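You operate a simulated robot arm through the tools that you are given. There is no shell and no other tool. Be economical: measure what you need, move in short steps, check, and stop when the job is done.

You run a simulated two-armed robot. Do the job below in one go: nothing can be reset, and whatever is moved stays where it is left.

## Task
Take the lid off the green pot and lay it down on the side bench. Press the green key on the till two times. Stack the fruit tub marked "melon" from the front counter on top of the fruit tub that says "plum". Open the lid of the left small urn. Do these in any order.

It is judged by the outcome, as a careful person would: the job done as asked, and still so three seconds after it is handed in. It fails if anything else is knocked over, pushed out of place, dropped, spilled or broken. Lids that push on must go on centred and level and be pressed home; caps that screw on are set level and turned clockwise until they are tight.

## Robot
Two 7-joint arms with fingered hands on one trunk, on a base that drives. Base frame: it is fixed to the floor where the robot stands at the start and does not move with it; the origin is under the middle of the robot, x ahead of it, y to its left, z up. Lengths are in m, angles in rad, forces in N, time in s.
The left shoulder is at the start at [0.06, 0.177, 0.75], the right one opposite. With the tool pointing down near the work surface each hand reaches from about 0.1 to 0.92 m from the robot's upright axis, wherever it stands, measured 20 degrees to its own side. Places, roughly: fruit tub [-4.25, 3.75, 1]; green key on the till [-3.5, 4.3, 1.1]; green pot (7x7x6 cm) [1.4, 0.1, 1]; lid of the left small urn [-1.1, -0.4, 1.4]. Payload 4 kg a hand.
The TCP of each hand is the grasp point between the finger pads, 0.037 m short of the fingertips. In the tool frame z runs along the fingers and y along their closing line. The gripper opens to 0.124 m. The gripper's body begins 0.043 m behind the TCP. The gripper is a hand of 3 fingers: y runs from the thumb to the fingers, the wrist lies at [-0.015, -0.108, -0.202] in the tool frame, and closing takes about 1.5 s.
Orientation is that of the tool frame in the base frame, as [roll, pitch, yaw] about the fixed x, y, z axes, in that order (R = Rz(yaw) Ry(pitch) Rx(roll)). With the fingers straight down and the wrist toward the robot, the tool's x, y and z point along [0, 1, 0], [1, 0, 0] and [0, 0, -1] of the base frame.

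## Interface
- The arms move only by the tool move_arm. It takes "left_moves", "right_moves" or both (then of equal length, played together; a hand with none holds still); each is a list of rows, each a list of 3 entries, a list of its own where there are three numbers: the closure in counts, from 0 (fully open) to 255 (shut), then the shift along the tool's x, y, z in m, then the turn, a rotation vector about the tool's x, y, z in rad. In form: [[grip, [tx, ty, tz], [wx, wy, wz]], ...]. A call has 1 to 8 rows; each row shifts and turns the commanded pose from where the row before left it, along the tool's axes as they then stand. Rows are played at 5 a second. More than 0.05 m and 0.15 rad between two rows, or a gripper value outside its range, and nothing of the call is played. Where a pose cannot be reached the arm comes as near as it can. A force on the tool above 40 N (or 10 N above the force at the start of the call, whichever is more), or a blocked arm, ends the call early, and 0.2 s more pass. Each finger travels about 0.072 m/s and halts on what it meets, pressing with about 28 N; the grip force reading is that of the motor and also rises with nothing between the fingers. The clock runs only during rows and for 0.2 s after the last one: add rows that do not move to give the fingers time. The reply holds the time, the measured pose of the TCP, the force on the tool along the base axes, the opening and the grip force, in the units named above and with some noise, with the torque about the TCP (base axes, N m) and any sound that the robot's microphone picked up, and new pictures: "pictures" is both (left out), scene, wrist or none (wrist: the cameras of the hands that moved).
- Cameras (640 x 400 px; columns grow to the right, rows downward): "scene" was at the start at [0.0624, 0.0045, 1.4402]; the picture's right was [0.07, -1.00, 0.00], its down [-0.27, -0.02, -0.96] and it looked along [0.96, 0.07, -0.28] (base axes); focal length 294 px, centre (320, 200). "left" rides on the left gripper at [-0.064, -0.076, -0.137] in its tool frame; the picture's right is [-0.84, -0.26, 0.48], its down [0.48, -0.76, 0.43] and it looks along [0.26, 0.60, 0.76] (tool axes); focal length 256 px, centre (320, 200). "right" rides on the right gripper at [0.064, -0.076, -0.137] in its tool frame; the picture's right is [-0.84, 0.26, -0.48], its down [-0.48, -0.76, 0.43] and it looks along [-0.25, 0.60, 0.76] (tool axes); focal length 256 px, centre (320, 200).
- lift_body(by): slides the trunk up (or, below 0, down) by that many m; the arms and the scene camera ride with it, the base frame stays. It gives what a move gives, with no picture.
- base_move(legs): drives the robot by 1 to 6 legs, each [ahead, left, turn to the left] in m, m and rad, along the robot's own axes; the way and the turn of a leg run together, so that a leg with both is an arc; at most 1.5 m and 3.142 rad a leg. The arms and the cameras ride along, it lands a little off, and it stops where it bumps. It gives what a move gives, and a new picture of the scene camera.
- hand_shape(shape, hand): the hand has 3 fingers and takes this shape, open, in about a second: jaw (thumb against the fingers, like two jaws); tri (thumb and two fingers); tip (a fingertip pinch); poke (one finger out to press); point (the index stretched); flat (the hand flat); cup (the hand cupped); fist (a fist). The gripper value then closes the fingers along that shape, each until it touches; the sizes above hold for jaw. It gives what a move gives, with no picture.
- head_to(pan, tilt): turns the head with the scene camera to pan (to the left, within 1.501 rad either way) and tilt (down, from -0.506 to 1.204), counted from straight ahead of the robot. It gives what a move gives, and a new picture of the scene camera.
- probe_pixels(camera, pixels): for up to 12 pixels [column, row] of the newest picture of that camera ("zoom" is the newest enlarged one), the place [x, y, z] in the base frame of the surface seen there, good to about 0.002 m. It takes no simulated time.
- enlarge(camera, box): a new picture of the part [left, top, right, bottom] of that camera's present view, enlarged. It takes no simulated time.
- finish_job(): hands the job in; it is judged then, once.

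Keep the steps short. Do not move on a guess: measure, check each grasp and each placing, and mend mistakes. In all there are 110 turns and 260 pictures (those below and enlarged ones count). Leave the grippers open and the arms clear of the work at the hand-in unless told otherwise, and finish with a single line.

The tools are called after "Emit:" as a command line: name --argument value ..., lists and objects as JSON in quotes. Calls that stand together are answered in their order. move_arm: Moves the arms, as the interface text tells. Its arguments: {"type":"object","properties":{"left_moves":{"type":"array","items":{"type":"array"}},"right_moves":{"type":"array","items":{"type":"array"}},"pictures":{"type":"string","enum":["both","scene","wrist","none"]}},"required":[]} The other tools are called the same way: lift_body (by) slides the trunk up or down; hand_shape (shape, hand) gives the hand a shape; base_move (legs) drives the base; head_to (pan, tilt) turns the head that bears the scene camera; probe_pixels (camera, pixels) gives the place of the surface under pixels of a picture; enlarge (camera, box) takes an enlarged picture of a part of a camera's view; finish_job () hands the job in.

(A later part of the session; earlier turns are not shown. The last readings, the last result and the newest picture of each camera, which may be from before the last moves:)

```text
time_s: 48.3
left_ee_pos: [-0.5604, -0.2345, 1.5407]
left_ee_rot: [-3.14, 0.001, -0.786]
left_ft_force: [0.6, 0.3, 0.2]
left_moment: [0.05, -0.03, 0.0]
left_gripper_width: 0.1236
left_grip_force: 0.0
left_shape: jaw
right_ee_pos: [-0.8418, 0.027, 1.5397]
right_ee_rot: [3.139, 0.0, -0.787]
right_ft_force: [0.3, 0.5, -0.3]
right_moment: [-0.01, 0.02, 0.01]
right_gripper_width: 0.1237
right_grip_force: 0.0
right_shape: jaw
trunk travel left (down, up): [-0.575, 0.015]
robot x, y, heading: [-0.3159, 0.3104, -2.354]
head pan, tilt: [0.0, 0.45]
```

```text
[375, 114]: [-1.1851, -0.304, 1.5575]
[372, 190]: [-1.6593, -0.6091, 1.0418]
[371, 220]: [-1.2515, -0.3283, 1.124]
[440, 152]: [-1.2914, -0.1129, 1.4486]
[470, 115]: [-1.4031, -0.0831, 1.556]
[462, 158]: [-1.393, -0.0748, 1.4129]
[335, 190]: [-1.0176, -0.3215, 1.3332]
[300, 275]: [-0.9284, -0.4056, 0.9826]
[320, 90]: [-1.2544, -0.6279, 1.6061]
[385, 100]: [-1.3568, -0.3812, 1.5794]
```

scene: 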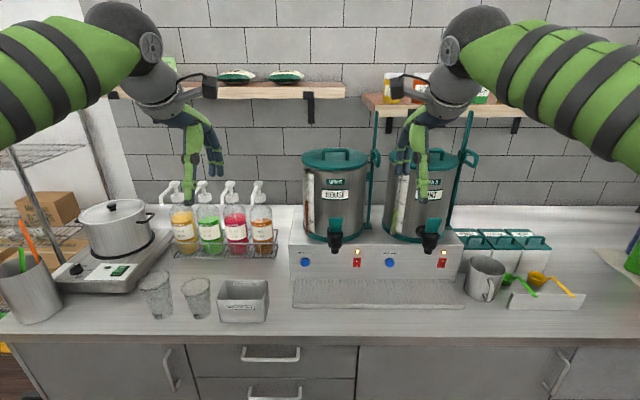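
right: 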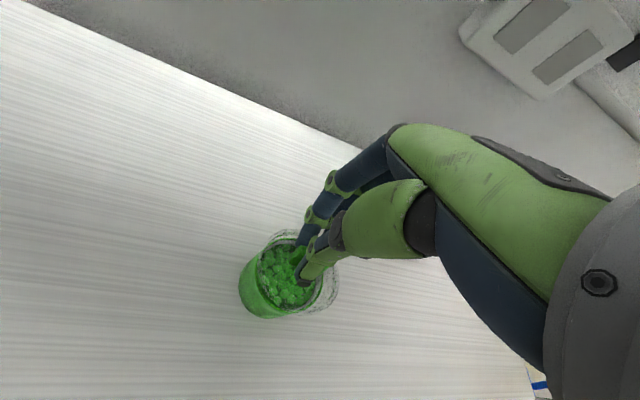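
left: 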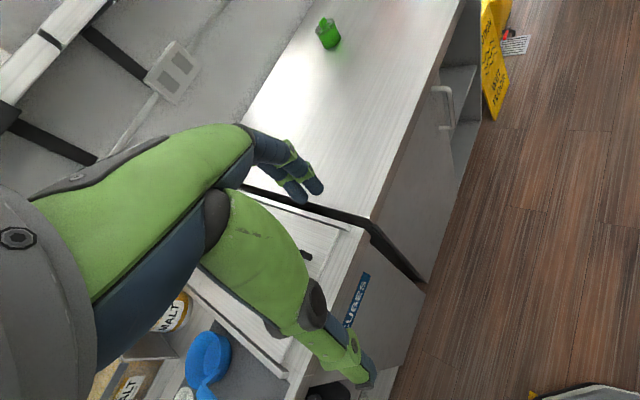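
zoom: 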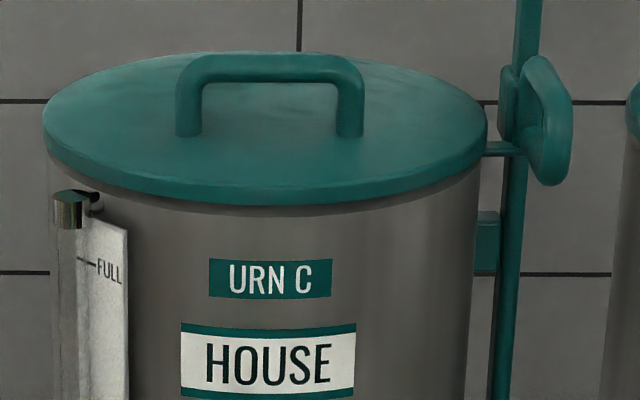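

The lid (centre u≈-1.05) has an arch handle with its bar at z≈1.45 and is carried by a collar on a vertical post to its right. I drive closer to reach the arch with the right hand.

Emit:
base_move --legs '[[0.27, 0.0, 0]]'

Emit:
enlarge --camera "scene" --box '[260, 90, 500, 240]'

```text
time_s: 50.2
left_ee_pos: [-0.7569, -0.4264, 1.5417]
left_ee_rot: [-3.14, 0.0, -0.792]
left_ft_force: [0.2, 0.9, -0.5]
left_moment: [0.01, 0.01, -0.01]
left_gripper_width: 0.1235
left_grip_force: 0.1
left_shape: jaw
right_ee_pos: [-1.0389, -0.1619, 1.5398]
right_ee_rot: [3.141, 0.001, -0.79]
right_ft_force: [-0.7, -1.2, 0.7]
right_moment: [0.05, -0.01, 0.01]
right_gripper_width: 0.124
right_grip_force: 0.2
right_shape: jaw
trunk travel left (down, up): [-0.575, 0.015]
robot x, y, heading: [-0.508, 0.1215, -2.361]
head pan, tilt: [0.0, 0.45]
```

scene: 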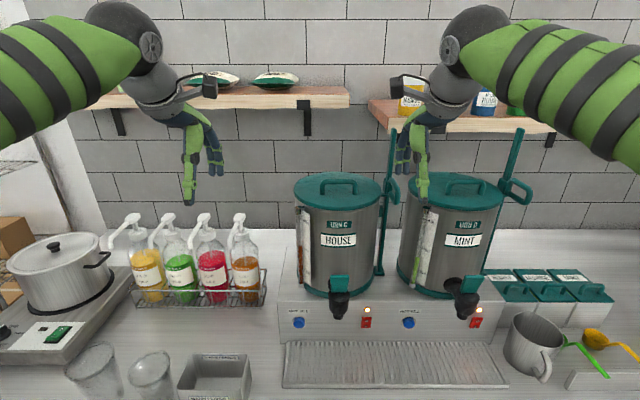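

```text
2.67 times, centred on (380, 165) of scene
```

zoom: 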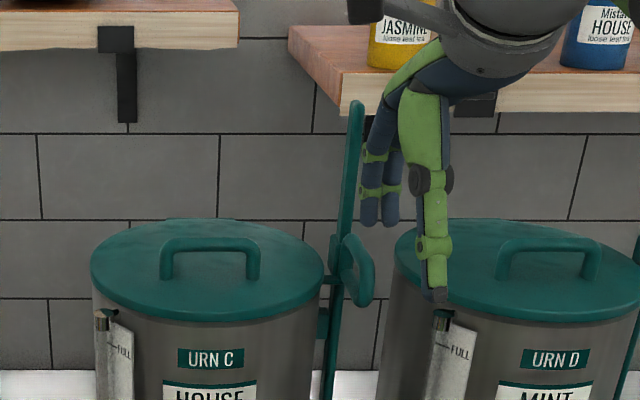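

Emit:
enlarge --camera "scene" --box '[356, 165, 412, 200]'

Emit:
enlarge --camera "scene" --box '[290, 165, 386, 225]'

```text
11.43 times, centred on (384, 182) of scene
```

zoom: 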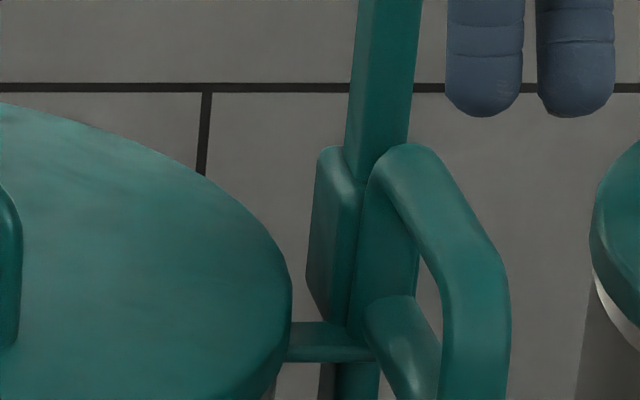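

```text
6.67 times, centred on (338, 195) of scene
```

zoom: 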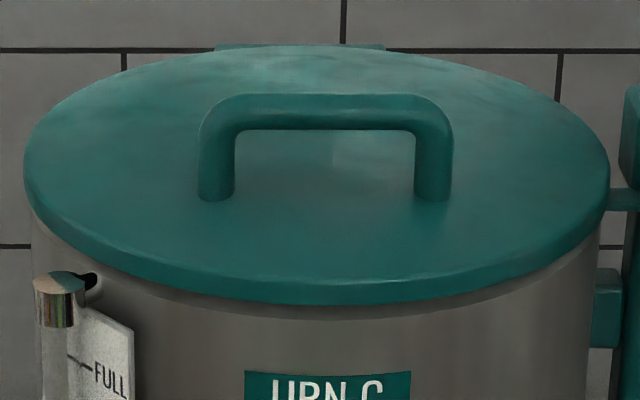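

A flat tab at the lid's back looks like a rear hinge, and the side carriage with the D-handle runs on the post with a bar to the lid. I measure the D-handle precisely.

Emit:
enlarge --camera "scene" --box '[364, 165, 428, 205]'

Emit:
probe_pixels --camera "zoom" --pixels '[[280, 130], [300, 140], [330, 190], [370, 250], [385, 320], [310, 310], [350, 350], [260, 200], [240, 160], [215, 200], [275, 50], [215, 295]]'

```text
10.00 times, centred on (396, 185) of scene
```

zoom: 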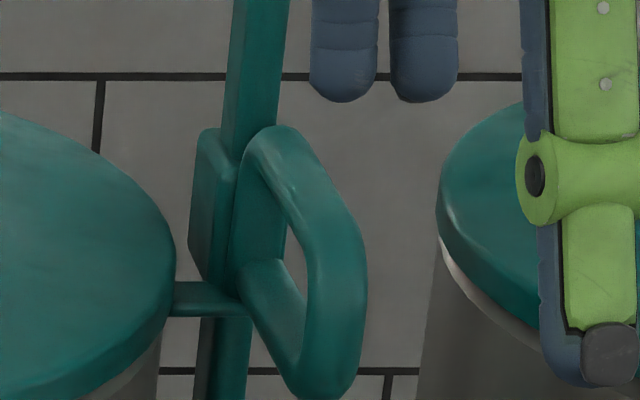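

```text
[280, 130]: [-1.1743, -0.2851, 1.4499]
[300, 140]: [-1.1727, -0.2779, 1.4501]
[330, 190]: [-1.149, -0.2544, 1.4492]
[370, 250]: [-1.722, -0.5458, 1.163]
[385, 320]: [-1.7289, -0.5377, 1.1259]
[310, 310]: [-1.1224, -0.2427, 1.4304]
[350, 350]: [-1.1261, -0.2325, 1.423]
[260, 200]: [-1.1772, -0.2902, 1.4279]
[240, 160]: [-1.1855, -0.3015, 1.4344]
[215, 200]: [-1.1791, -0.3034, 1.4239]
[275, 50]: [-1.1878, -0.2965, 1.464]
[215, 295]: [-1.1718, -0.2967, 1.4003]
```

D-handle: top bar at t≈0.629, u −1.03…−0.975, z≈1.443. I turn the right hand 90° so it closes across that bar, wrist to the right, while still away from the post.

Emit:
move_arm --right_moves '[[60, [0, 0, -0.03], [0, 0, -0.143]], [60, [0, 0, 0], [0, 0, -0.143]], [60, [0, 0, 0], [0, 0, -0.143]], [60, [0, 0, 0], [0, 0, -0.143]], [60, [0, 0, 0], [0, 0, -0.143]], [60, [0, 0, 0], [0, 0, -0.143]]]' --pictures "none"

Emit:
move_arm --right_moves '[[120, [0, 0, 0], [0, 0, -0.143]], [120, [0, 0, 0], [0, 0, -0.143]], [120, [0, 0, 0], [0, 0, -0.143]], [120, [0, 0, 0], [0, 0, -0.143]], [120, [0, 0, 0], [0, 0, -0.143]]]'

```text
time_s: 51.6
left_ee_pos: [-0.7566, -0.426, 1.5412]
left_ee_rot: [-3.141, -0.002, -0.792]
left_ft_force: [0.0, 0.1, 0.2]
left_moment: [0.01, -0.01, -0.01]
left_gripper_width: 0.1238
left_grip_force: 0.0
left_shape: jaw
right_ee_pos: [-1.0376, -0.1599, 1.5702]
right_ee_rot: [3.14, -0.001, 0.068]
right_ft_force: [-1.1, -0.1, 0.4]
right_moment: [0.0, -0.01, 0.03]
right_gripper_width: 0.0952
right_grip_force: 0.2
right_shape: jaw
trunk travel left (down, up): [-0.575, 0.015]
robot x, y, heading: [-0.5039, 0.1231, -2.365]
head pan, tilt: [0.0, 0.45]
```

```text
time_s: 52.9
left_ee_pos: [-0.7585, -0.4264, 1.5418]
left_ee_rot: [-3.141, 0.001, -0.793]
left_ft_force: [-0.1, 0.2, 0.2]
left_moment: [0.03, -0.04, 0.02]
left_gripper_width: 0.1239
left_grip_force: 0.0
left_shape: jaw
right_ee_pos: [-1.0366, -0.1598, 1.566]
right_ee_rot: [3.141, 0.002, 0.782]
right_ft_force: [-0.8, -0.1, 1.2]
right_moment: [-0.02, 0.02, 0.01]
right_gripper_width: 0.0657
right_grip_force: 0.0
right_shape: jaw
right hand out of reach, approached as far as the arm can: row 5
trunk travel left (down, up): [-0.575, 0.015]
robot x, y, heading: [-0.5069, 0.124, -2.366]
head pan, tilt: [0.0, 0.45]
```

scene: 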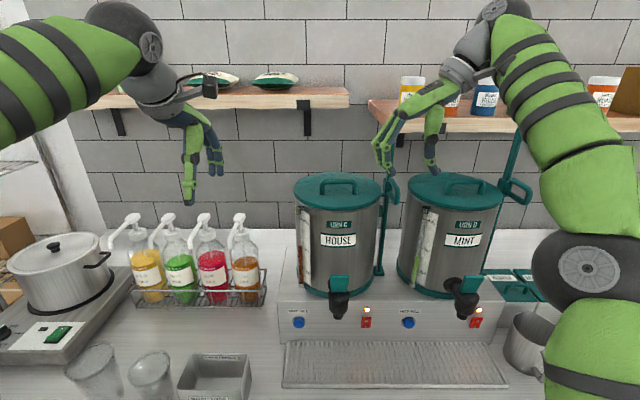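
right: 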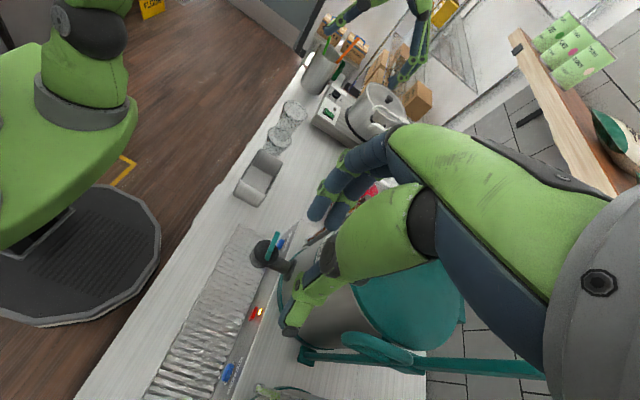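

Pose nearly fully reached. Tool x is now toward the robot, y to the left. I move in above the D-handle (15 cm), keep in front of the post.

Emit:
move_arm --right_moves '[[120, [-0.038, -0.002, 0], [0, 0, 0]], [120, [-0.038, -0.002, 0.01], [0, 0, 0]], [120, [-0.038, -0.002, 0.015], [0, 0, 0]], [120, [-0.036, -0.002, 0.02], [0, 0, 0]], [120, [0, 0, 0], [0, 0, 0]]]'

Emit:
enlarge --camera "scene" --box '[340, 130, 436, 190]'

```text
time_s: 54.0
left_ee_pos: [-0.7577, -0.4245, 1.5418]
left_ee_rot: [3.141, 0.002, -0.792]
left_ft_force: [-0.6, 0.0, -0.1]
left_moment: [0.01, -0.01, -0.04]
left_gripper_width: 0.1238
left_grip_force: 0.1
left_shape: jaw
right_ee_pos: [-1.0738, -0.1904, 1.522]
right_ee_rot: [3.14, 0.003, 0.779]
right_ft_force: [0.4, 0.8, 0.1]
right_moment: [0.01, -0.02, -0.01]
right_gripper_width: 0.0658
right_grip_force: 0.1
right_shape: jaw
right hand out of reach, approached as far as the arm can: row 1, 2, 3, 4
trunk travel left (down, up): [-0.575, 0.015]
robot x, y, heading: [-0.5092, 0.1207, -2.361]
head pan, tilt: [0.0, 0.45]
```

scene: 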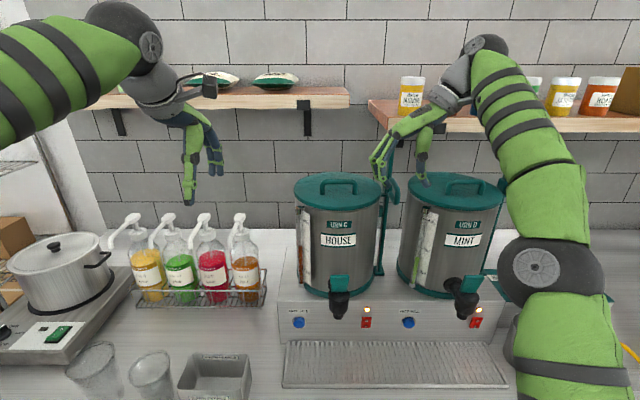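
right: 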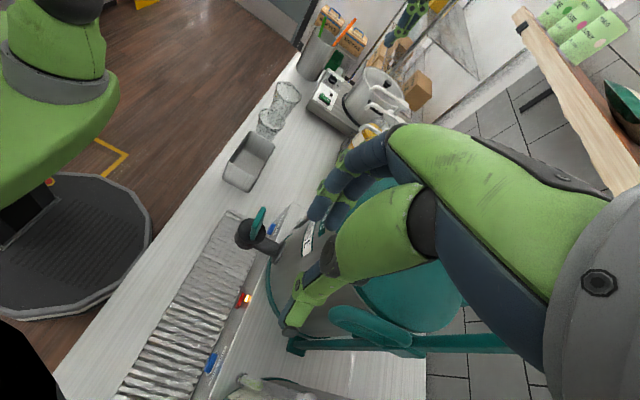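

```text
6.67 times, centred on (388, 160) of scene
```

zoom: 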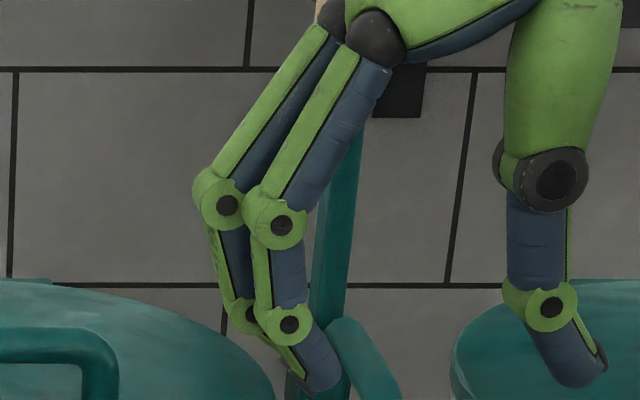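

Straight-down is out of reach there. A forward-tilted hand reaches better: I back off slightly and tilt the fingers forward about 60°, keeping the closing line left-right.

Emit:
move_arm --right_moves '[[120, [0.05, 0, 0], [0, 0, 0]], [120, [0, 0, 0], [0, -0.15, 0]], [120, [0, 0, 0], [0, -0.15, 0]], [120, [0, 0, 0], [0, -0.15, 0]], [120, [0, 0, 0], [0, -0.15, 0]], [120, [0, 0, 0], [0, -0.15, 0]], [120, [0, 0, 0], [0, -0.15, 0]], [120, [0, 0, 0], [0, -0.15, 0]]]'

```text
time_s: 55.9
left_ee_pos: [-0.7576, -0.4256, 1.5409]
left_ee_rot: [-3.141, 0.0, -0.791]
left_ft_force: [0.6, 0.7, 0.4]
left_moment: [0.02, -0.03, -0.01]
left_gripper_width: 0.1236
left_grip_force: 0.1
left_shape: jaw
right_ee_pos: [-1.0368, -0.1555, 1.5219]
right_ee_rot: [3.138, 1.052, 0.778]
right_ft_force: [0.2, 0.1, -0.5]
right_moment: [-0.03, 0.01, 0.0]
right_gripper_width: 0.0659
right_grip_force: 0.0
right_shape: jaw
trunk travel left (down, up): [-0.575, 0.015]
robot x, y, heading: [-0.5101, 0.1158, -2.359]
head pan, tilt: [0.0, 0.45]
```

scene: 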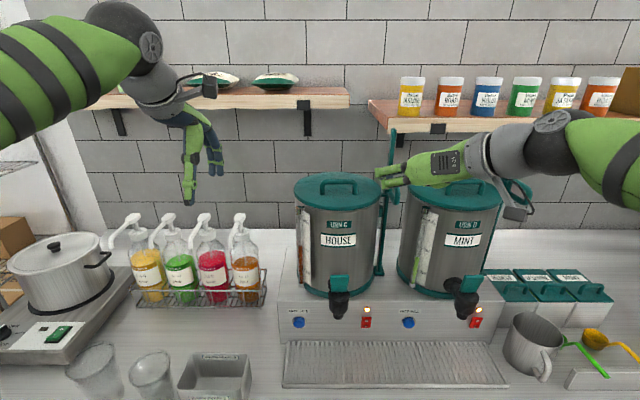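
right: 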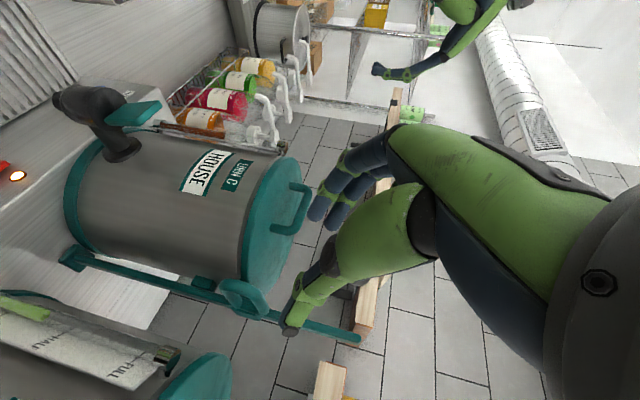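

Good reach with this pose. I narrow the fingers and approach along them part way, then look.

Emit:
move_arm --right_moves '[[160, [0.019, -0.005, 0], [0, 0, 0]], [160, [0, 0, 0.03], [0, 0, 0]], [160, [0, 0, 0.03], [0, 0, 0]], [160, [0, 0, 0.02], [0, 0, 0]], [160, [0, 0, 0], [0, 0, 0]]]'

Emit:
enlarge --camera "right" --box '[200, 200, 400, 325]'

Emit:
enlarge --camera "scene" --box '[340, 145, 436, 205]'

```text
time_s: 57.0
left_ee_pos: [-0.7566, -0.4239, 1.542]
left_ee_rot: [-3.142, 0.0, -0.793]
left_ft_force: [0.9, 0.2, -0.5]
left_moment: [-0.02, 0.01, -0.03]
left_gripper_width: 0.1237
left_grip_force: 0.1
left_shape: jaw
right_ee_pos: [-1.0807, -0.1945, 1.4641]
right_ee_rot: [3.14, 1.052, 0.782]
right_ft_force: [-0.3, -0.2, 0.2]
right_moment: [0.01, 0.03, -0.01]
right_gripper_width: 0.0467
right_grip_force: 0.1
right_shape: jaw
trunk travel left (down, up): [-0.575, 0.015]
robot x, y, heading: [-0.5042, 0.1191, -2.362]
head pan, tilt: [0.0, 0.45]
```

scene: 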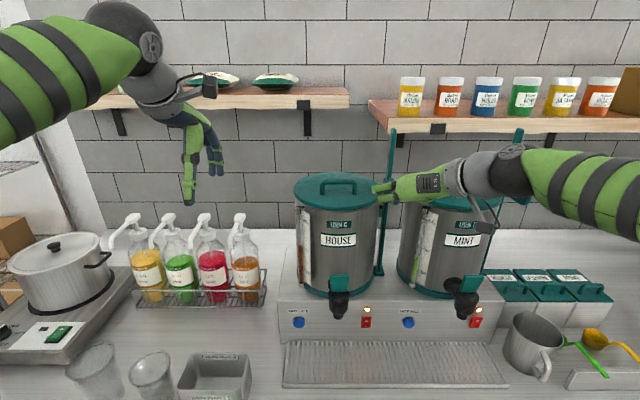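
right: 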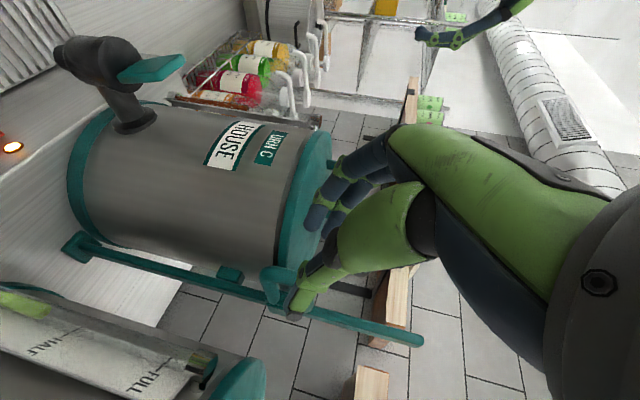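

```text
3.20 times, centred on (300, 262) of right
```

zoom: 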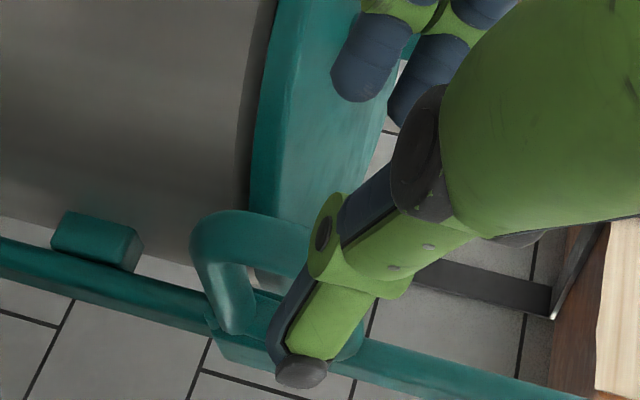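

```text
6.67 times, centred on (388, 175) of scene
```

zoom: 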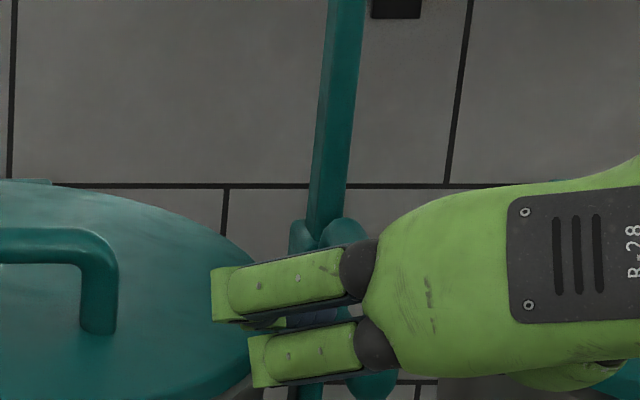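

Emit:
move_arm --right_moves '[[160, [0, -0.002, 0.02], [0, 0, 0]], [160, [0, 0, 0.02], [0, 0, 0]], [160, [0, 0, 0.013], [0, 0, 0]], [160, [0, 0, 0], [0, 0, 0]]]' --pictures "wrist"

Emit:
enlarge --camera "right" --box '[220, 200, 380, 300]'

Emit:
enlarge --camera "scene" --box '[340, 145, 436, 205]'

```text
time_s: 58.0
left_ee_pos: [-0.7566, -0.4245, 1.5428]
left_ee_rot: [3.14, 0.001, -0.793]
left_ft_force: [-0.4, -0.7, 0.1]
left_moment: [-0.02, 0.06, 0.04]
left_gripper_width: 0.1237
left_grip_force: 0.1
left_shape: jaw
right_ee_pos: [-1.1164, -0.2247, 1.4396]
right_ee_rot: [3.141, 1.05, 0.782]
right_ft_force: [0.4, 0.7, 0.3]
right_moment: [-0.01, -0.03, 0.02]
right_gripper_width: 0.0467
right_grip_force: 0.0
right_shape: jaw
trunk travel left (down, up): [-0.575, 0.015]
robot x, y, heading: [-0.5051, 0.1211, -2.358]
head pan, tilt: [0.0, 0.45]
```

right: 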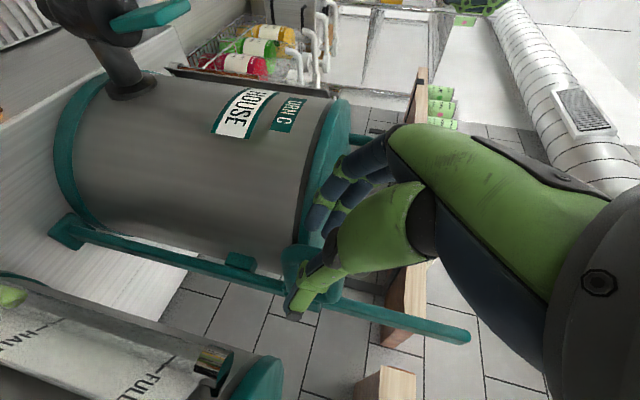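

```text
4.00 times, centred on (300, 250) of right
```

zoom: 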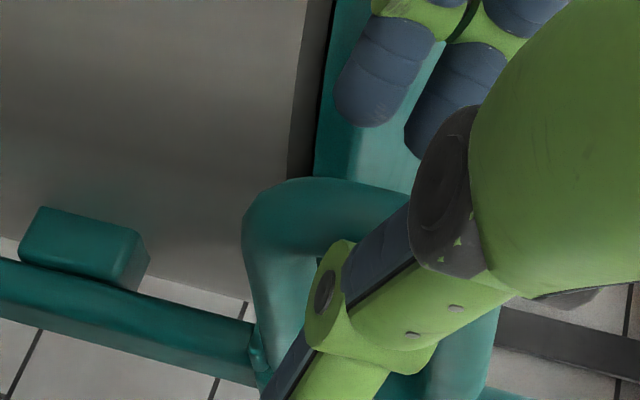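

```text
6.67 times, centred on (388, 175) of scene
```

zoom: 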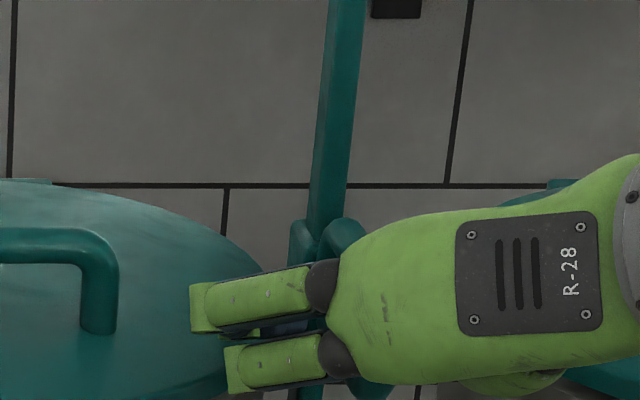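

The thumb is right of the D's bar, fingers left. I close gently.

Emit:
move_arm --right_moves '[[190, [0, 0, 0], [0, 0, 0]], [215, [0, 0, 0], [0, 0, 0]], [235, [0, 0, 0], [0, 0, 0]], [255, [0, 0, 0], [0, 0, 0]], [255, [0, 0, 0], [0, 0, 0]], [255, [0, 0, 0], [0, 0, 0]]]' --pictures "wrist"

Emit:
enlarge --camera "right" --box '[220, 200, 380, 300]'

```text
time_s: 59.5
left_ee_pos: [-0.759, -0.4253, 1.5427]
left_ee_rot: [-3.141, 0.002, -0.79]
left_ft_force: [-0.4, 0.1, 0.4]
left_moment: [0.0, 0.0, -0.01]
left_gripper_width: 0.1237
left_grip_force: 0.0
left_shape: jaw
right_ee_pos: [-1.1194, -0.225, 1.4386]
right_ee_rot: [3.139, 1.05, 0.776]
right_ft_force: [-4.2, 3.8, -1.1]
right_moment: [-0.07, -0.07, 0.1]
right_gripper_width: 0.01
right_grip_force: 28.1
right_shape: jaw
trunk travel left (down, up): [-0.575, 0.015]
robot x, y, heading: [-0.5081, 0.119, -2.364]
head pan, tilt: [0.0, 0.45]
```

right: 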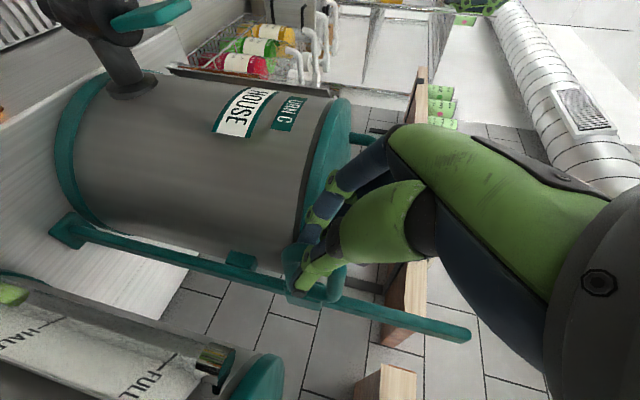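

```text
4.00 times, centred on (300, 250) of right
```

zoom: 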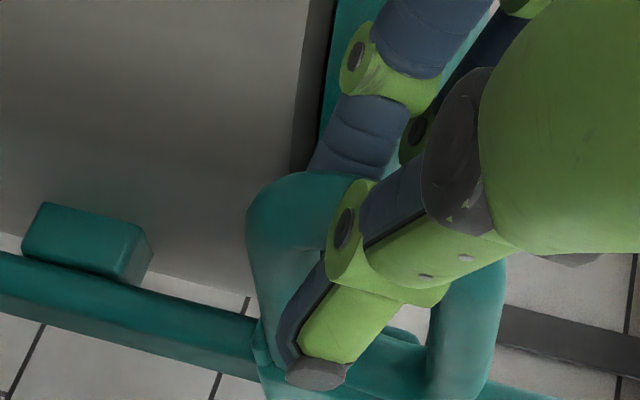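

Gripped (10 mm, 28 N). I raise 2 cm in small steps and see what moves.

Emit:
move_arm --right_moves '[[255, [-0.0043, 0, -0.0025], [0, 0, 0]], [255, [-0.0043, 0, -0.0025], [0, 0, 0]], [255, [-0.0087, 0, -0.005], [0, 0, 0]], [255, [0, 0, 0], [0, 0, 0]]]'

Emit:
enlarge --camera "scene" --box '[280, 130, 440, 230]'

```text
time_s: 60.5
left_ee_pos: [-0.7577, -0.4251, 1.5427]
left_ee_rot: [-3.141, 0.001, -0.792]
left_ft_force: [0.6, 0.0, 1.2]
left_moment: [0.01, -0.01, 0.03]
left_gripper_width: 0.1239
left_grip_force: 0.1
left_shape: jaw
right_ee_pos: [-1.1182, -0.2247, 1.4605]
right_ee_rot: [3.14, 1.051, 0.781]
right_ft_force: [-5.6, 5.1, -0.7]
right_moment: [-0.06, -0.07, 0.06]
right_gripper_width: 0.0103
right_grip_force: 27.7
right_shape: jaw
trunk travel left (down, up): [-0.575, 0.015]
robot x, y, heading: [-0.507, 0.122, -2.362]
head pan, tilt: [0.0, 0.45]
```

scene: 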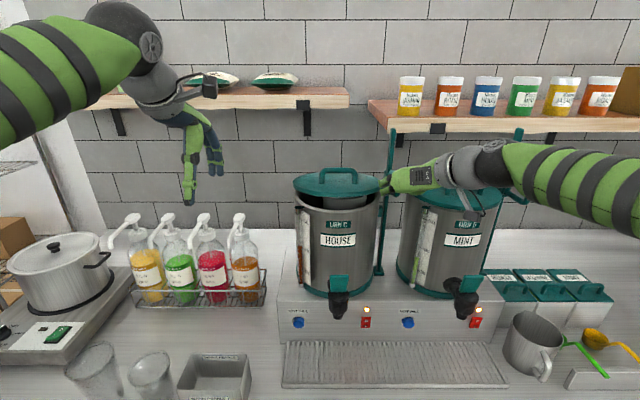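
right: 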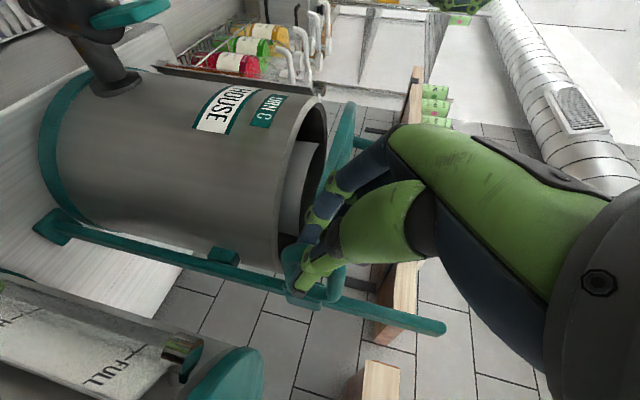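

```text
4.00 times, centred on (360, 180) of scene
```

zoom: 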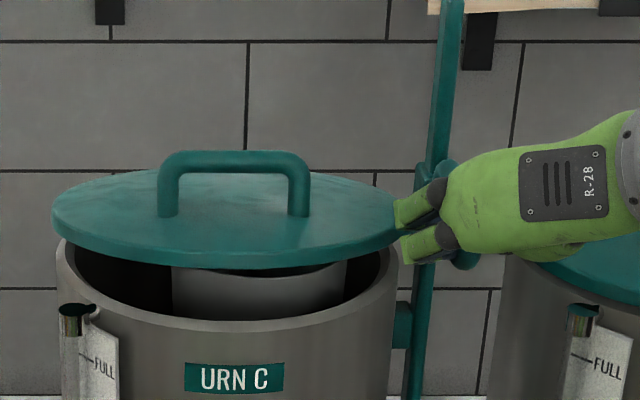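

The lid swings up as the D-handle rises. I go on lifting.

Emit:
move_arm --right_moves '[[255, [-0.013, -0.001, -0.0075], [0, 0, 0]], [255, [-0.013, -0.001, -0.0075], [0, 0, 0]], [255, [-0.013, 0, -0.0075], [0, 0, 0]], [255, [-0.013, 0, -0.0075], [0, 0, 0]], [255, [0, 0, 0], [0, 0, 0]]]' --pictures "scene"

```text
time_s: 61.6
left_ee_pos: [-0.757, -0.4258, 1.5421]
left_ee_rot: [3.141, 0.002, -0.795]
left_ft_force: [0.9, 0.6, -0.2]
left_moment: [-0.03, 0.01, 0.01]
left_gripper_width: 0.1238
left_grip_force: 0.1
left_shape: jaw
right_ee_pos: [-1.1182, -0.2247, 1.5213]
right_ee_rot: [3.141, 1.049, 0.782]
right_ft_force: [-0.8, -1.8, 0.4]
right_moment: [-0.14, -0.14, 0.19]
right_gripper_width: 0.0094
right_grip_force: 27.9
right_shape: jaw
trunk travel left (down, up): [-0.575, 0.015]
robot x, y, heading: [-0.5055, 0.1199, -2.362]
head pan, tilt: [0.0, 0.45]
```

scene: 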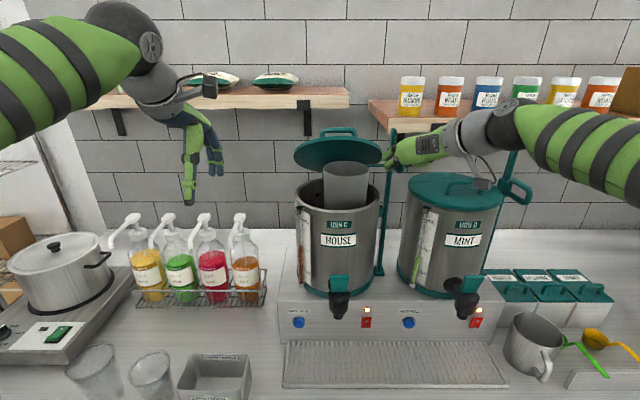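

Emit:
move_arm --right_moves '[[255, [-0.0087, 0, -0.005], [0, 0, 0]], [255, [-0.0087, 0, -0.005], [0, 0, 0]], [255, [-0.0087, 0, -0.005], [0, 0, 0]], [255, [-0.0087, 0, -0.005], [0, 0, 0]], [255, [0, 0, 0], [0, 0, 0]]]' --pictures "scene"

Emit:
enlarge --camera "scene" --box '[280, 110, 440, 210]'

```text
time_s: 62.9
left_ee_pos: [-0.7569, -0.4257, 1.5423]
left_ee_rot: [3.141, 0.0, -0.793]
left_ft_force: [-0.3, -0.7, -0.1]
left_moment: [0.0, 0.01, -0.03]
left_gripper_width: 0.1238
left_grip_force: 0.0
left_shape: jaw
right_ee_pos: [-1.1195, -0.2237, 1.5622]
right_ee_rot: [3.142, 1.05, 0.782]
right_ft_force: [0.8, -0.4, 4.2]
right_moment: [-0.21, -0.13, 0.2]
right_gripper_width: 0.0086
right_grip_force: 27.9
right_shape: jaw
trunk travel left (down, up): [-0.575, 0.015]
robot x, y, heading: [-0.507, 0.1152, -2.358]
head pan, tilt: [0.0, 0.45]
```

scene: 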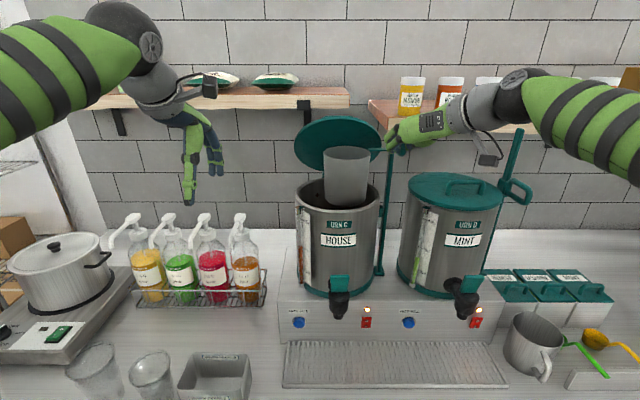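

```text
4.00 times, centred on (360, 160) of scene
```

zoom: 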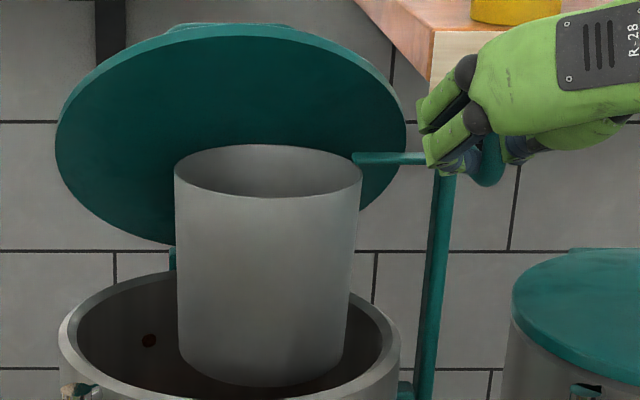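

Emit:
move_arm --right_moves '[[255, [-0.0043, 0, -0.0025], [0, 0, 0]], [255, [-0.0043, 0, -0.0025], [0, 0, 0]], [255, [-0.0043, 0, -0.0025], [0, 0, 0]], [255, [-0.0043, 0, -0.0025], [0, 0, 0]], [255, [0, 0, 0], [0, 0, 0]]]' --pictures "scene"

```text
time_s: 64.0
left_ee_pos: [-0.7575, -0.4251, 1.5422]
left_ee_rot: [-3.14, -0.002, -0.793]
left_ft_force: [-0.4, 0.0, -0.1]
left_moment: [0.0, 0.01, 0.0]
left_gripper_width: 0.1235
left_grip_force: 0.1
left_shape: jaw
right_ee_pos: [-1.1211, -0.2238, 1.5719]
right_ee_rot: [-3.138, 1.039, 0.787]
right_ft_force: [6.8, 6.5, -34.9]
right_moment: [0.59, -0.66, 0.24]
right_gripper_width: 0.0076
right_grip_force: 27.7
right_shape: jaw
trunk travel left (down, up): [-0.575, 0.015]
robot x, y, heading: [-0.507, 0.1166, -2.363]
head pan, tilt: [0.0, 0.45]
```

scene: 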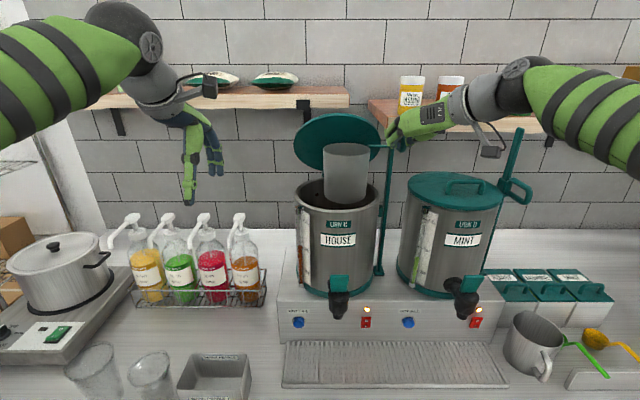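

End stop reached (−35 N). I ease down 7 mm to unload, then loosen the fingers and see whether it stays.

Emit:
move_arm --right_moves '[[255, [0.0035, 0, 0.002], [0, 0, 0]], [255, [0.0035, 0, 0.002], [0, 0, 0]], [255, [0, 0, 0], [0, 0, 0]], [230, [0, 0, 0], [0, 0, 0]], [210, [0, 0, 0], [0, 0, 0]], [190, [0, 0, 0], [0, 0, 0]], [180, [0, 0, 0], [0, 0, 0]]]' --pictures "scene"

Emit:
enlarge --camera "scene" --box '[280, 110, 440, 210]'

```text
time_s: 65.7
left_ee_pos: [-0.7569, -0.4246, 1.5413]
left_ee_rot: [3.141, 0.0, -0.79]
left_ft_force: [1.1, 0.0, -0.8]
left_moment: [-0.01, 0.01, -0.01]
left_gripper_width: 0.124
left_grip_force: 0.0
left_shape: jaw
right_ee_pos: [-1.1179, -0.2237, 1.5716]
right_ee_rot: [3.141, 1.05, 0.782]
right_ft_force: [0.4, 0.0, -0.1]
right_moment: [0.04, 0.03, 0.0]
right_gripper_width: 0.0362
right_grip_force: 0.0
right_shape: jaw
trunk travel left (down, up): [-0.575, 0.015]
robot x, y, heading: [-0.5075, 0.1191, -2.367]
head pan, tilt: [0.0, 0.45]
```

scene: 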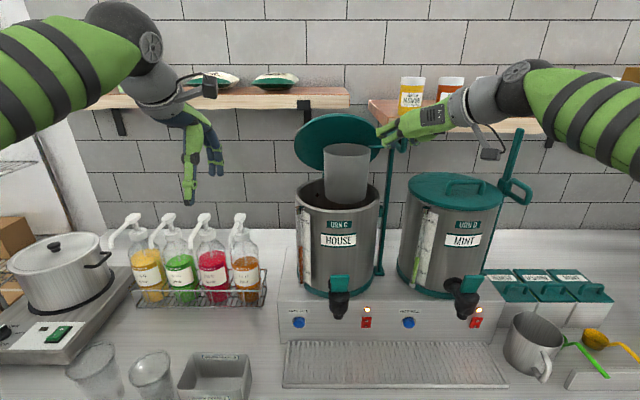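

```text
4.00 times, centred on (360, 160) of scene
```

zoom: 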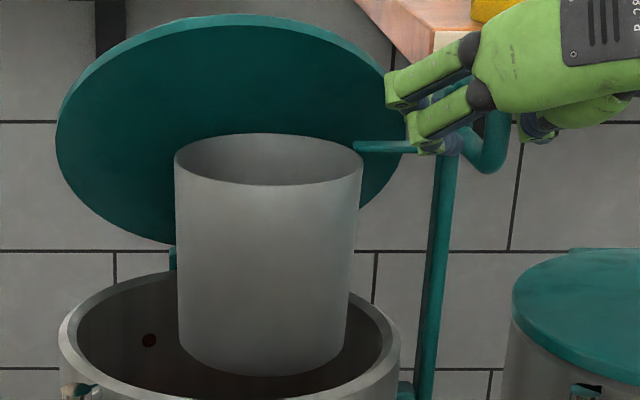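

It stays. I withdraw straight back along the fingers.

Emit:
move_arm --right_moves '[[160, [0, 0, 0], [0, 0, 0]], [160, [0, 0, -0.02], [0, 0, 0]], [160, [0, 0, -0.03], [0, 0, 0]], [120, [0, 0, -0.04], [0, 0, 0]], [60, [0.01, 0, -0.045], [0, 0, 0]], [0, [0.01, 0, -0.045], [0, 0, 0]], [0, [0.01, 0, -0.045], [0, 0, 0]]]' --pictures "scene"

Emit:
enlarge --camera "scene" --box '[280, 110, 440, 210]'

```text
time_s: 67.2
left_ee_pos: [-0.756, -0.4239, 1.5418]
left_ee_rot: [3.139, -0.002, -0.792]
left_ft_force: [0.0, 0.4, 0.0]
left_moment: [-0.01, -0.03, -0.01]
left_gripper_width: 0.1236
left_grip_force: 0.0
left_shape: jaw
right_ee_pos: [-0.9682, -0.0729, 1.6578]
right_ee_rot: [3.141, 1.051, 0.781]
right_ft_force: [0.2, 0.2, 0.5]
right_moment: [0.01, -0.02, -0.01]
right_gripper_width: 0.1238
right_grip_force: 0.0
right_shape: jaw
trunk travel left (down, up): [-0.575, 0.015]
robot x, y, heading: [-0.5074, 0.1189, -2.362]
head pan, tilt: [0.0, 0.45]
```

scene: 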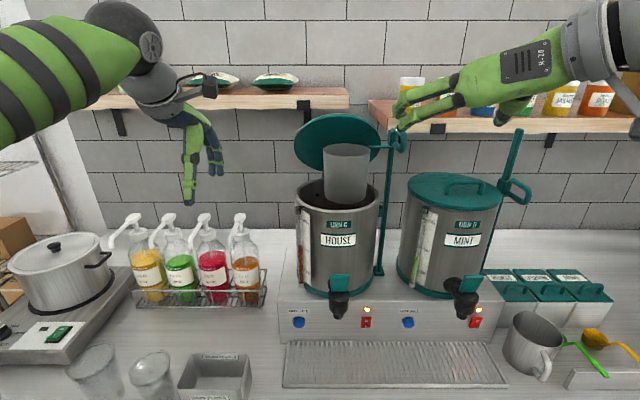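

```text
4.00 times, centred on (360, 160) of scene
```

zoom: 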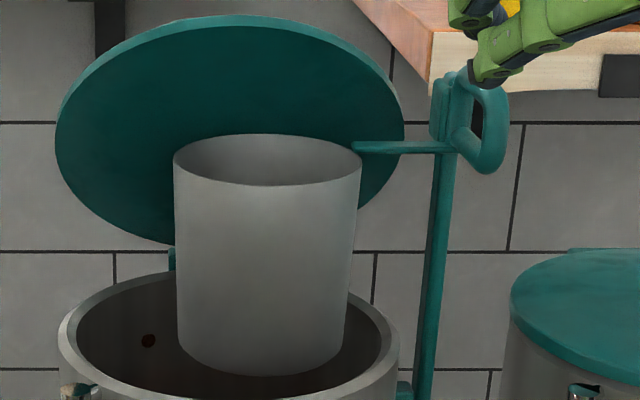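

Lid stays open. I back away and bring the right hand back to its carrying pose.

Emit:
base_move --legs '[[-0.27, 0, 0]]'

Emit:
move_arm --right_moves '[[0, [0, 0, 0], [0, 0.15, 0]], [0, [0, 0, 0], [0, 0.15, 0]], [0, [0, 0, 0], [0, 0.15, 0]], [0, [0, 0, 0], [0, 0.15, 0]], [0, [0, 0, 0], [0, 0.15, 0]], [0, [0, 0, 0], [0, 0.15, 0]], [0, [0, 0, 0], [0, 0.15, 0]]]' --pictures "none"

Emit:
move_arm --right_moves '[[0, [0, 0, 0.03], [0, 0, 0.143]], [0, [0, 0, 0.03], [0, 0, 0.143]], [0, [0, 0, 0.03], [0, 0, 0.143]], [0, [0, 0, 0.03], [0, 0, 0.143]], [0, [0, 0, 0], [0, 0, 0.143]], [0, [0, 0, 0], [0, 0, 0.143]]]' --pictures "none"

Emit:
move_arm --right_moves '[[0, [0, 0, 0], [0, 0, 0.143]], [0, [0, 0, 0], [0, 0, 0.143]], [0, [0, 0, 0], [0, 0, 0.143]], [0, [0, 0, 0], [0, 0, 0.143]], [0, [0, 0, 0], [0, 0, 0.143]]]' --pictures "none"

Emit:
lift_body --by -0.3

Emit:
base_move --legs '[[0, 0, -1.571]]'

Emit:
head_to --pan 0.0 --tilt 0.3

```text
time_s: 69.2
left_ee_pos: [-0.5615, -0.2325, 1.5428]
left_ee_rot: [-3.141, 0.0, -0.792]
left_ft_force: [1.0, -0.1, 1.2]
left_moment: [0.03, 0.03, 0.02]
left_gripper_width: 0.1236
left_grip_force: 0.0
left_shape: jaw
right_ee_pos: [-0.7722, 0.1196, 1.6584]
right_ee_rot: [-3.138, 1.052, 0.785]
right_ft_force: [0.1, -0.1, 0.1]
right_moment: [0.02, 0.0, 0.01]
right_gripper_width: 0.1237
right_grip_force: 0.0
right_shape: jaw
trunk travel left (down, up): [-0.575, 0.015]
robot x, y, heading: [-0.3119, 0.3111, -2.358]
head pan, tilt: [0.0, 0.45]
```

scene: 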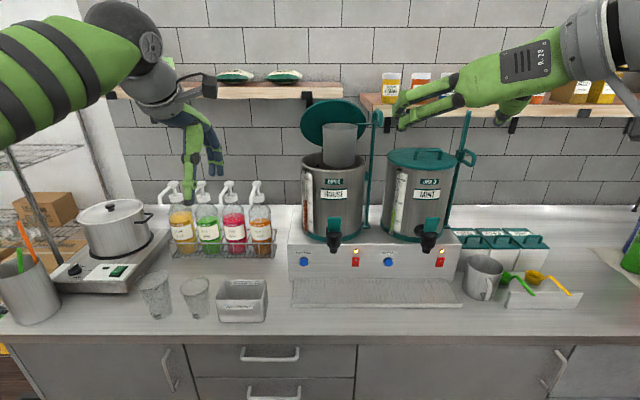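

```text
time_s: 70.8
left_ee_pos: [-0.5614, -0.2313, 1.5409]
left_ee_rot: [3.14, 0.0, -0.793]
left_ft_force: [0.1, -0.2, 0.2]
left_moment: [-0.04, -0.01, -0.02]
left_gripper_width: 0.1235
left_grip_force: 0.0
left_shape: jaw
right_ee_pos: [-0.7563, 0.1302, 1.6443]
right_ee_rot: [3.14, -0.001, 0.775]
right_ft_force: [1.1, 0.3, -0.1]
right_moment: [-0.01, 0.02, 0.0]
right_gripper_width: 0.1239
right_grip_force: 0.0
right_shape: jaw
right hand out of reach, approached as far as the arm can: row 7
trunk travel left (down, up): [-0.575, 0.015]
robot x, y, heading: [-0.3119, 0.3133, -2.361]
head pan, tilt: [0.0, 0.45]
```

```text
time_s: 72.2
left_ee_pos: [-0.5609, -0.2327, 1.5422]
left_ee_rot: [-3.14, 0.0, -0.791]
left_ft_force: [-0.2, -0.1, -0.5]
left_moment: [-0.03, 0.01, 0.01]
left_gripper_width: 0.1236
left_grip_force: 0.0
left_shape: jaw
right_ee_pos: [-0.7535, 0.1307, 1.5233]
right_ee_rot: [-3.142, 0.001, -0.08]
right_ft_force: [-0.3, -0.1, -0.6]
right_moment: [0.0, 0.0, -0.03]
right_gripper_width: 0.1238
right_grip_force: 0.0
right_shape: jaw
trunk travel left (down, up): [-0.575, 0.015]
robot x, y, heading: [-0.3148, 0.3137, -2.363]
head pan, tilt: [0.0, 0.45]
```

```text
time_s: 73.4
left_ee_pos: [-0.5616, -0.2326, 1.5412]
left_ee_rot: [-3.141, -0.001, -0.791]
left_ft_force: [0.5, -0.7, -0.2]
left_moment: [-0.02, -0.01, 0.0]
left_gripper_width: 0.1235
left_grip_force: 0.0
left_shape: jaw
right_ee_pos: [-0.7522, 0.1294, 1.5242]
right_ee_rot: [-3.141, 0.001, -0.793]
right_ft_force: [0.0, -0.9, 0.0]
right_moment: [0.04, 0.0, -0.01]
right_gripper_width: 0.1235
right_grip_force: 0.1
right_shape: jaw
trunk travel left (down, up): [-0.575, 0.015]
robot x, y, heading: [-0.3125, 0.3128, -2.363]
head pan, tilt: [0.0, 0.45]
```

```text
time_s: 76.4
left_ee_pos: [-0.5614, -0.2318, 1.2419]
left_ee_rot: [-3.141, 0.0, -0.792]
left_ft_force: [0.6, 0.7, 0.9]
left_moment: [0.02, -0.01, 0.02]
left_gripper_width: 0.1236
left_grip_force: 0.0
left_shape: jaw
right_ee_pos: [-0.7536, 0.1303, 1.2238]
right_ee_rot: [3.141, -0.002, -0.79]
right_ft_force: [0.1, 0.3, -0.3]
right_moment: [-0.01, 0.02, 0.0]
right_gripper_width: 0.1241
right_grip_force: 0.1
right_shape: jaw
trunk travel left (down, up): [-0.275, 0.315]
robot x, y, heading: [-0.3127, 0.3126, -2.362]
head pan, tilt: [0.0, 0.45]
```

```text
time_s: 80.6
left_ee_pos: [-0.8581, 0.559, 1.2419]
left_ee_rot: [3.141, -0.001, -2.357]
left_ft_force: [-0.7, -0.4, -1.0]
left_moment: [0.0, -0.02, 0.04]
left_gripper_width: 0.1238
left_grip_force: 0.1
left_shape: jaw
right_ee_pos: [-0.4972, 0.7532, 1.2236]
right_ee_rot: [3.141, 0.001, -2.358]
right_ft_force: [1.2, -0.9, 0.0]
right_moment: [0.02, -0.03, 0.03]
right_gripper_width: 0.1236
right_grip_force: 0.1
right_shape: jaw
trunk travel left (down, up): [-0.275, 0.315]
robot x, y, heading: [-0.3133, 0.3082, 2.355]
head pan, tilt: [0.0, 0.45]
```

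scene: 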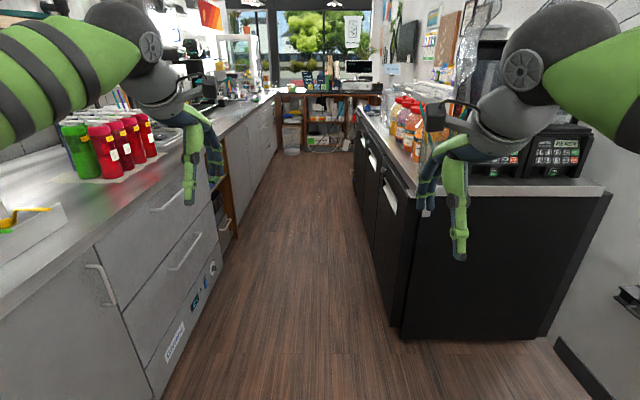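

```text
time_s: 81.3
left_ee_pos: [-0.8579, 0.56, 1.2417]
left_ee_rot: [-3.141, 0.0, -2.358]
left_ft_force: [-0.3, 0.8, 0.1]
left_moment: [-0.01, -0.02, -0.01]
left_gripper_width: 0.1238
left_grip_force: 0.0
left_shape: jaw
right_ee_pos: [-0.4978, 0.7533, 1.2241]
right_ee_rot: [-3.141, 0.001, -2.358]
right_ft_force: [-0.3, -0.2, 0.0]
right_moment: [0.02, -0.01, -0.02]
right_gripper_width: 0.1238
right_grip_force: 0.0
right_shape: jaw
trunk travel left (down, up): [-0.275, 0.315]
robot x, y, heading: [-0.3131, 0.3168, 2.353]
head pan, tilt: [0.0, 0.3]
```

scene: 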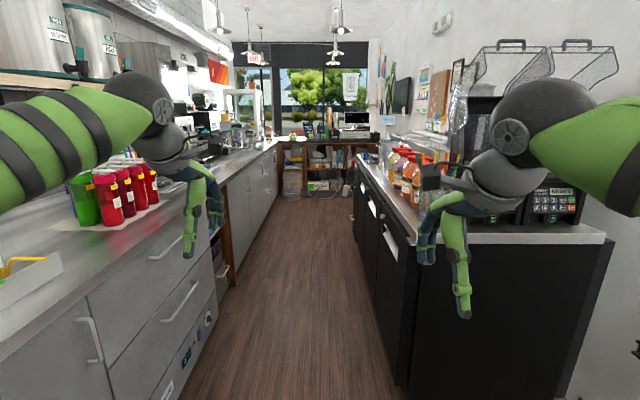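

Emit:
probe_pixels --camera "scene" --pixels '[[400, 235], [370, 175], [355, 250], [420, 165], [545, 50], [580, 120], [540, 110], [440, 90], [45, 150], [150, 100], [320, 195], [235, 170]]'

```text
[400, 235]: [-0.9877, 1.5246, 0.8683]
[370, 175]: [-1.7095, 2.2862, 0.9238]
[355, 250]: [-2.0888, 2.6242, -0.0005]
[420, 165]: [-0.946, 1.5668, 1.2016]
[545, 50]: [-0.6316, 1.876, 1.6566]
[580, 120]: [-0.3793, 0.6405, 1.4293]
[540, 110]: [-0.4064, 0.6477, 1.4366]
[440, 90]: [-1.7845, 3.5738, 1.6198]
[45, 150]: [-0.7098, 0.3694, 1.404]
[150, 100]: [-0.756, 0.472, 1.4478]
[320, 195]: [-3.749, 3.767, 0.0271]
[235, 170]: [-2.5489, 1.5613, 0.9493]
```

Emit:
head_to --pan -1.1 --tilt 0.6

```text
time_s: 82.6
left_ee_pos: [-0.8589, 0.5608, 1.2419]
left_ee_rot: [3.14, 0.002, -2.357]
left_ft_force: [0.2, -0.7, -0.4]
left_moment: [0.05, -0.03, -0.01]
left_gripper_width: 0.1236
left_grip_force: 0.0
left_shape: jaw
right_ee_pos: [-0.4975, 0.7543, 1.2244]
right_ee_rot: [3.14, -0.001, -2.358]
right_ft_force: [1.1, -0.9, 1.1]
right_moment: [-0.02, 0.02, -0.03]
right_gripper_width: 0.1237
right_grip_force: 0.1
right_shape: jaw
trunk travel left (down, up): [-0.275, 0.315]
robot x, y, heading: [-0.3126, 0.313, 2.35]
head pan, tilt: [-1.1, 0.6]
```

scene: 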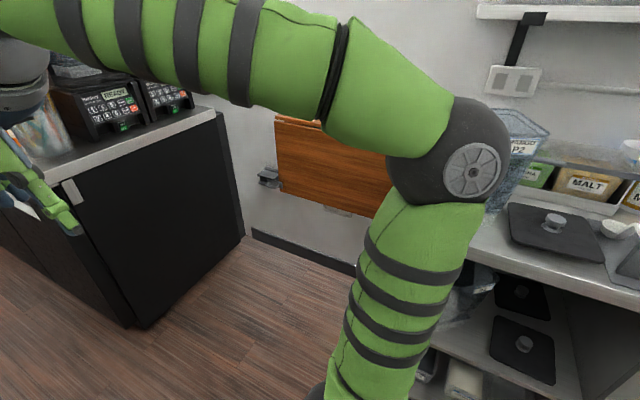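

Emit:
probe_pixels --camera "scene" --pixels '[[475, 175], [510, 170], [460, 100], [400, 230], [240, 60], [380, 100]]'

```text
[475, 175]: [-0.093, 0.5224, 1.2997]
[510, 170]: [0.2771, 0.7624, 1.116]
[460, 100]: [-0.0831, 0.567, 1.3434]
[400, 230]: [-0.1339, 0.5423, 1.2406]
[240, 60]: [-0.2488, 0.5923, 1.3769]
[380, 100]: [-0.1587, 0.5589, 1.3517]
```

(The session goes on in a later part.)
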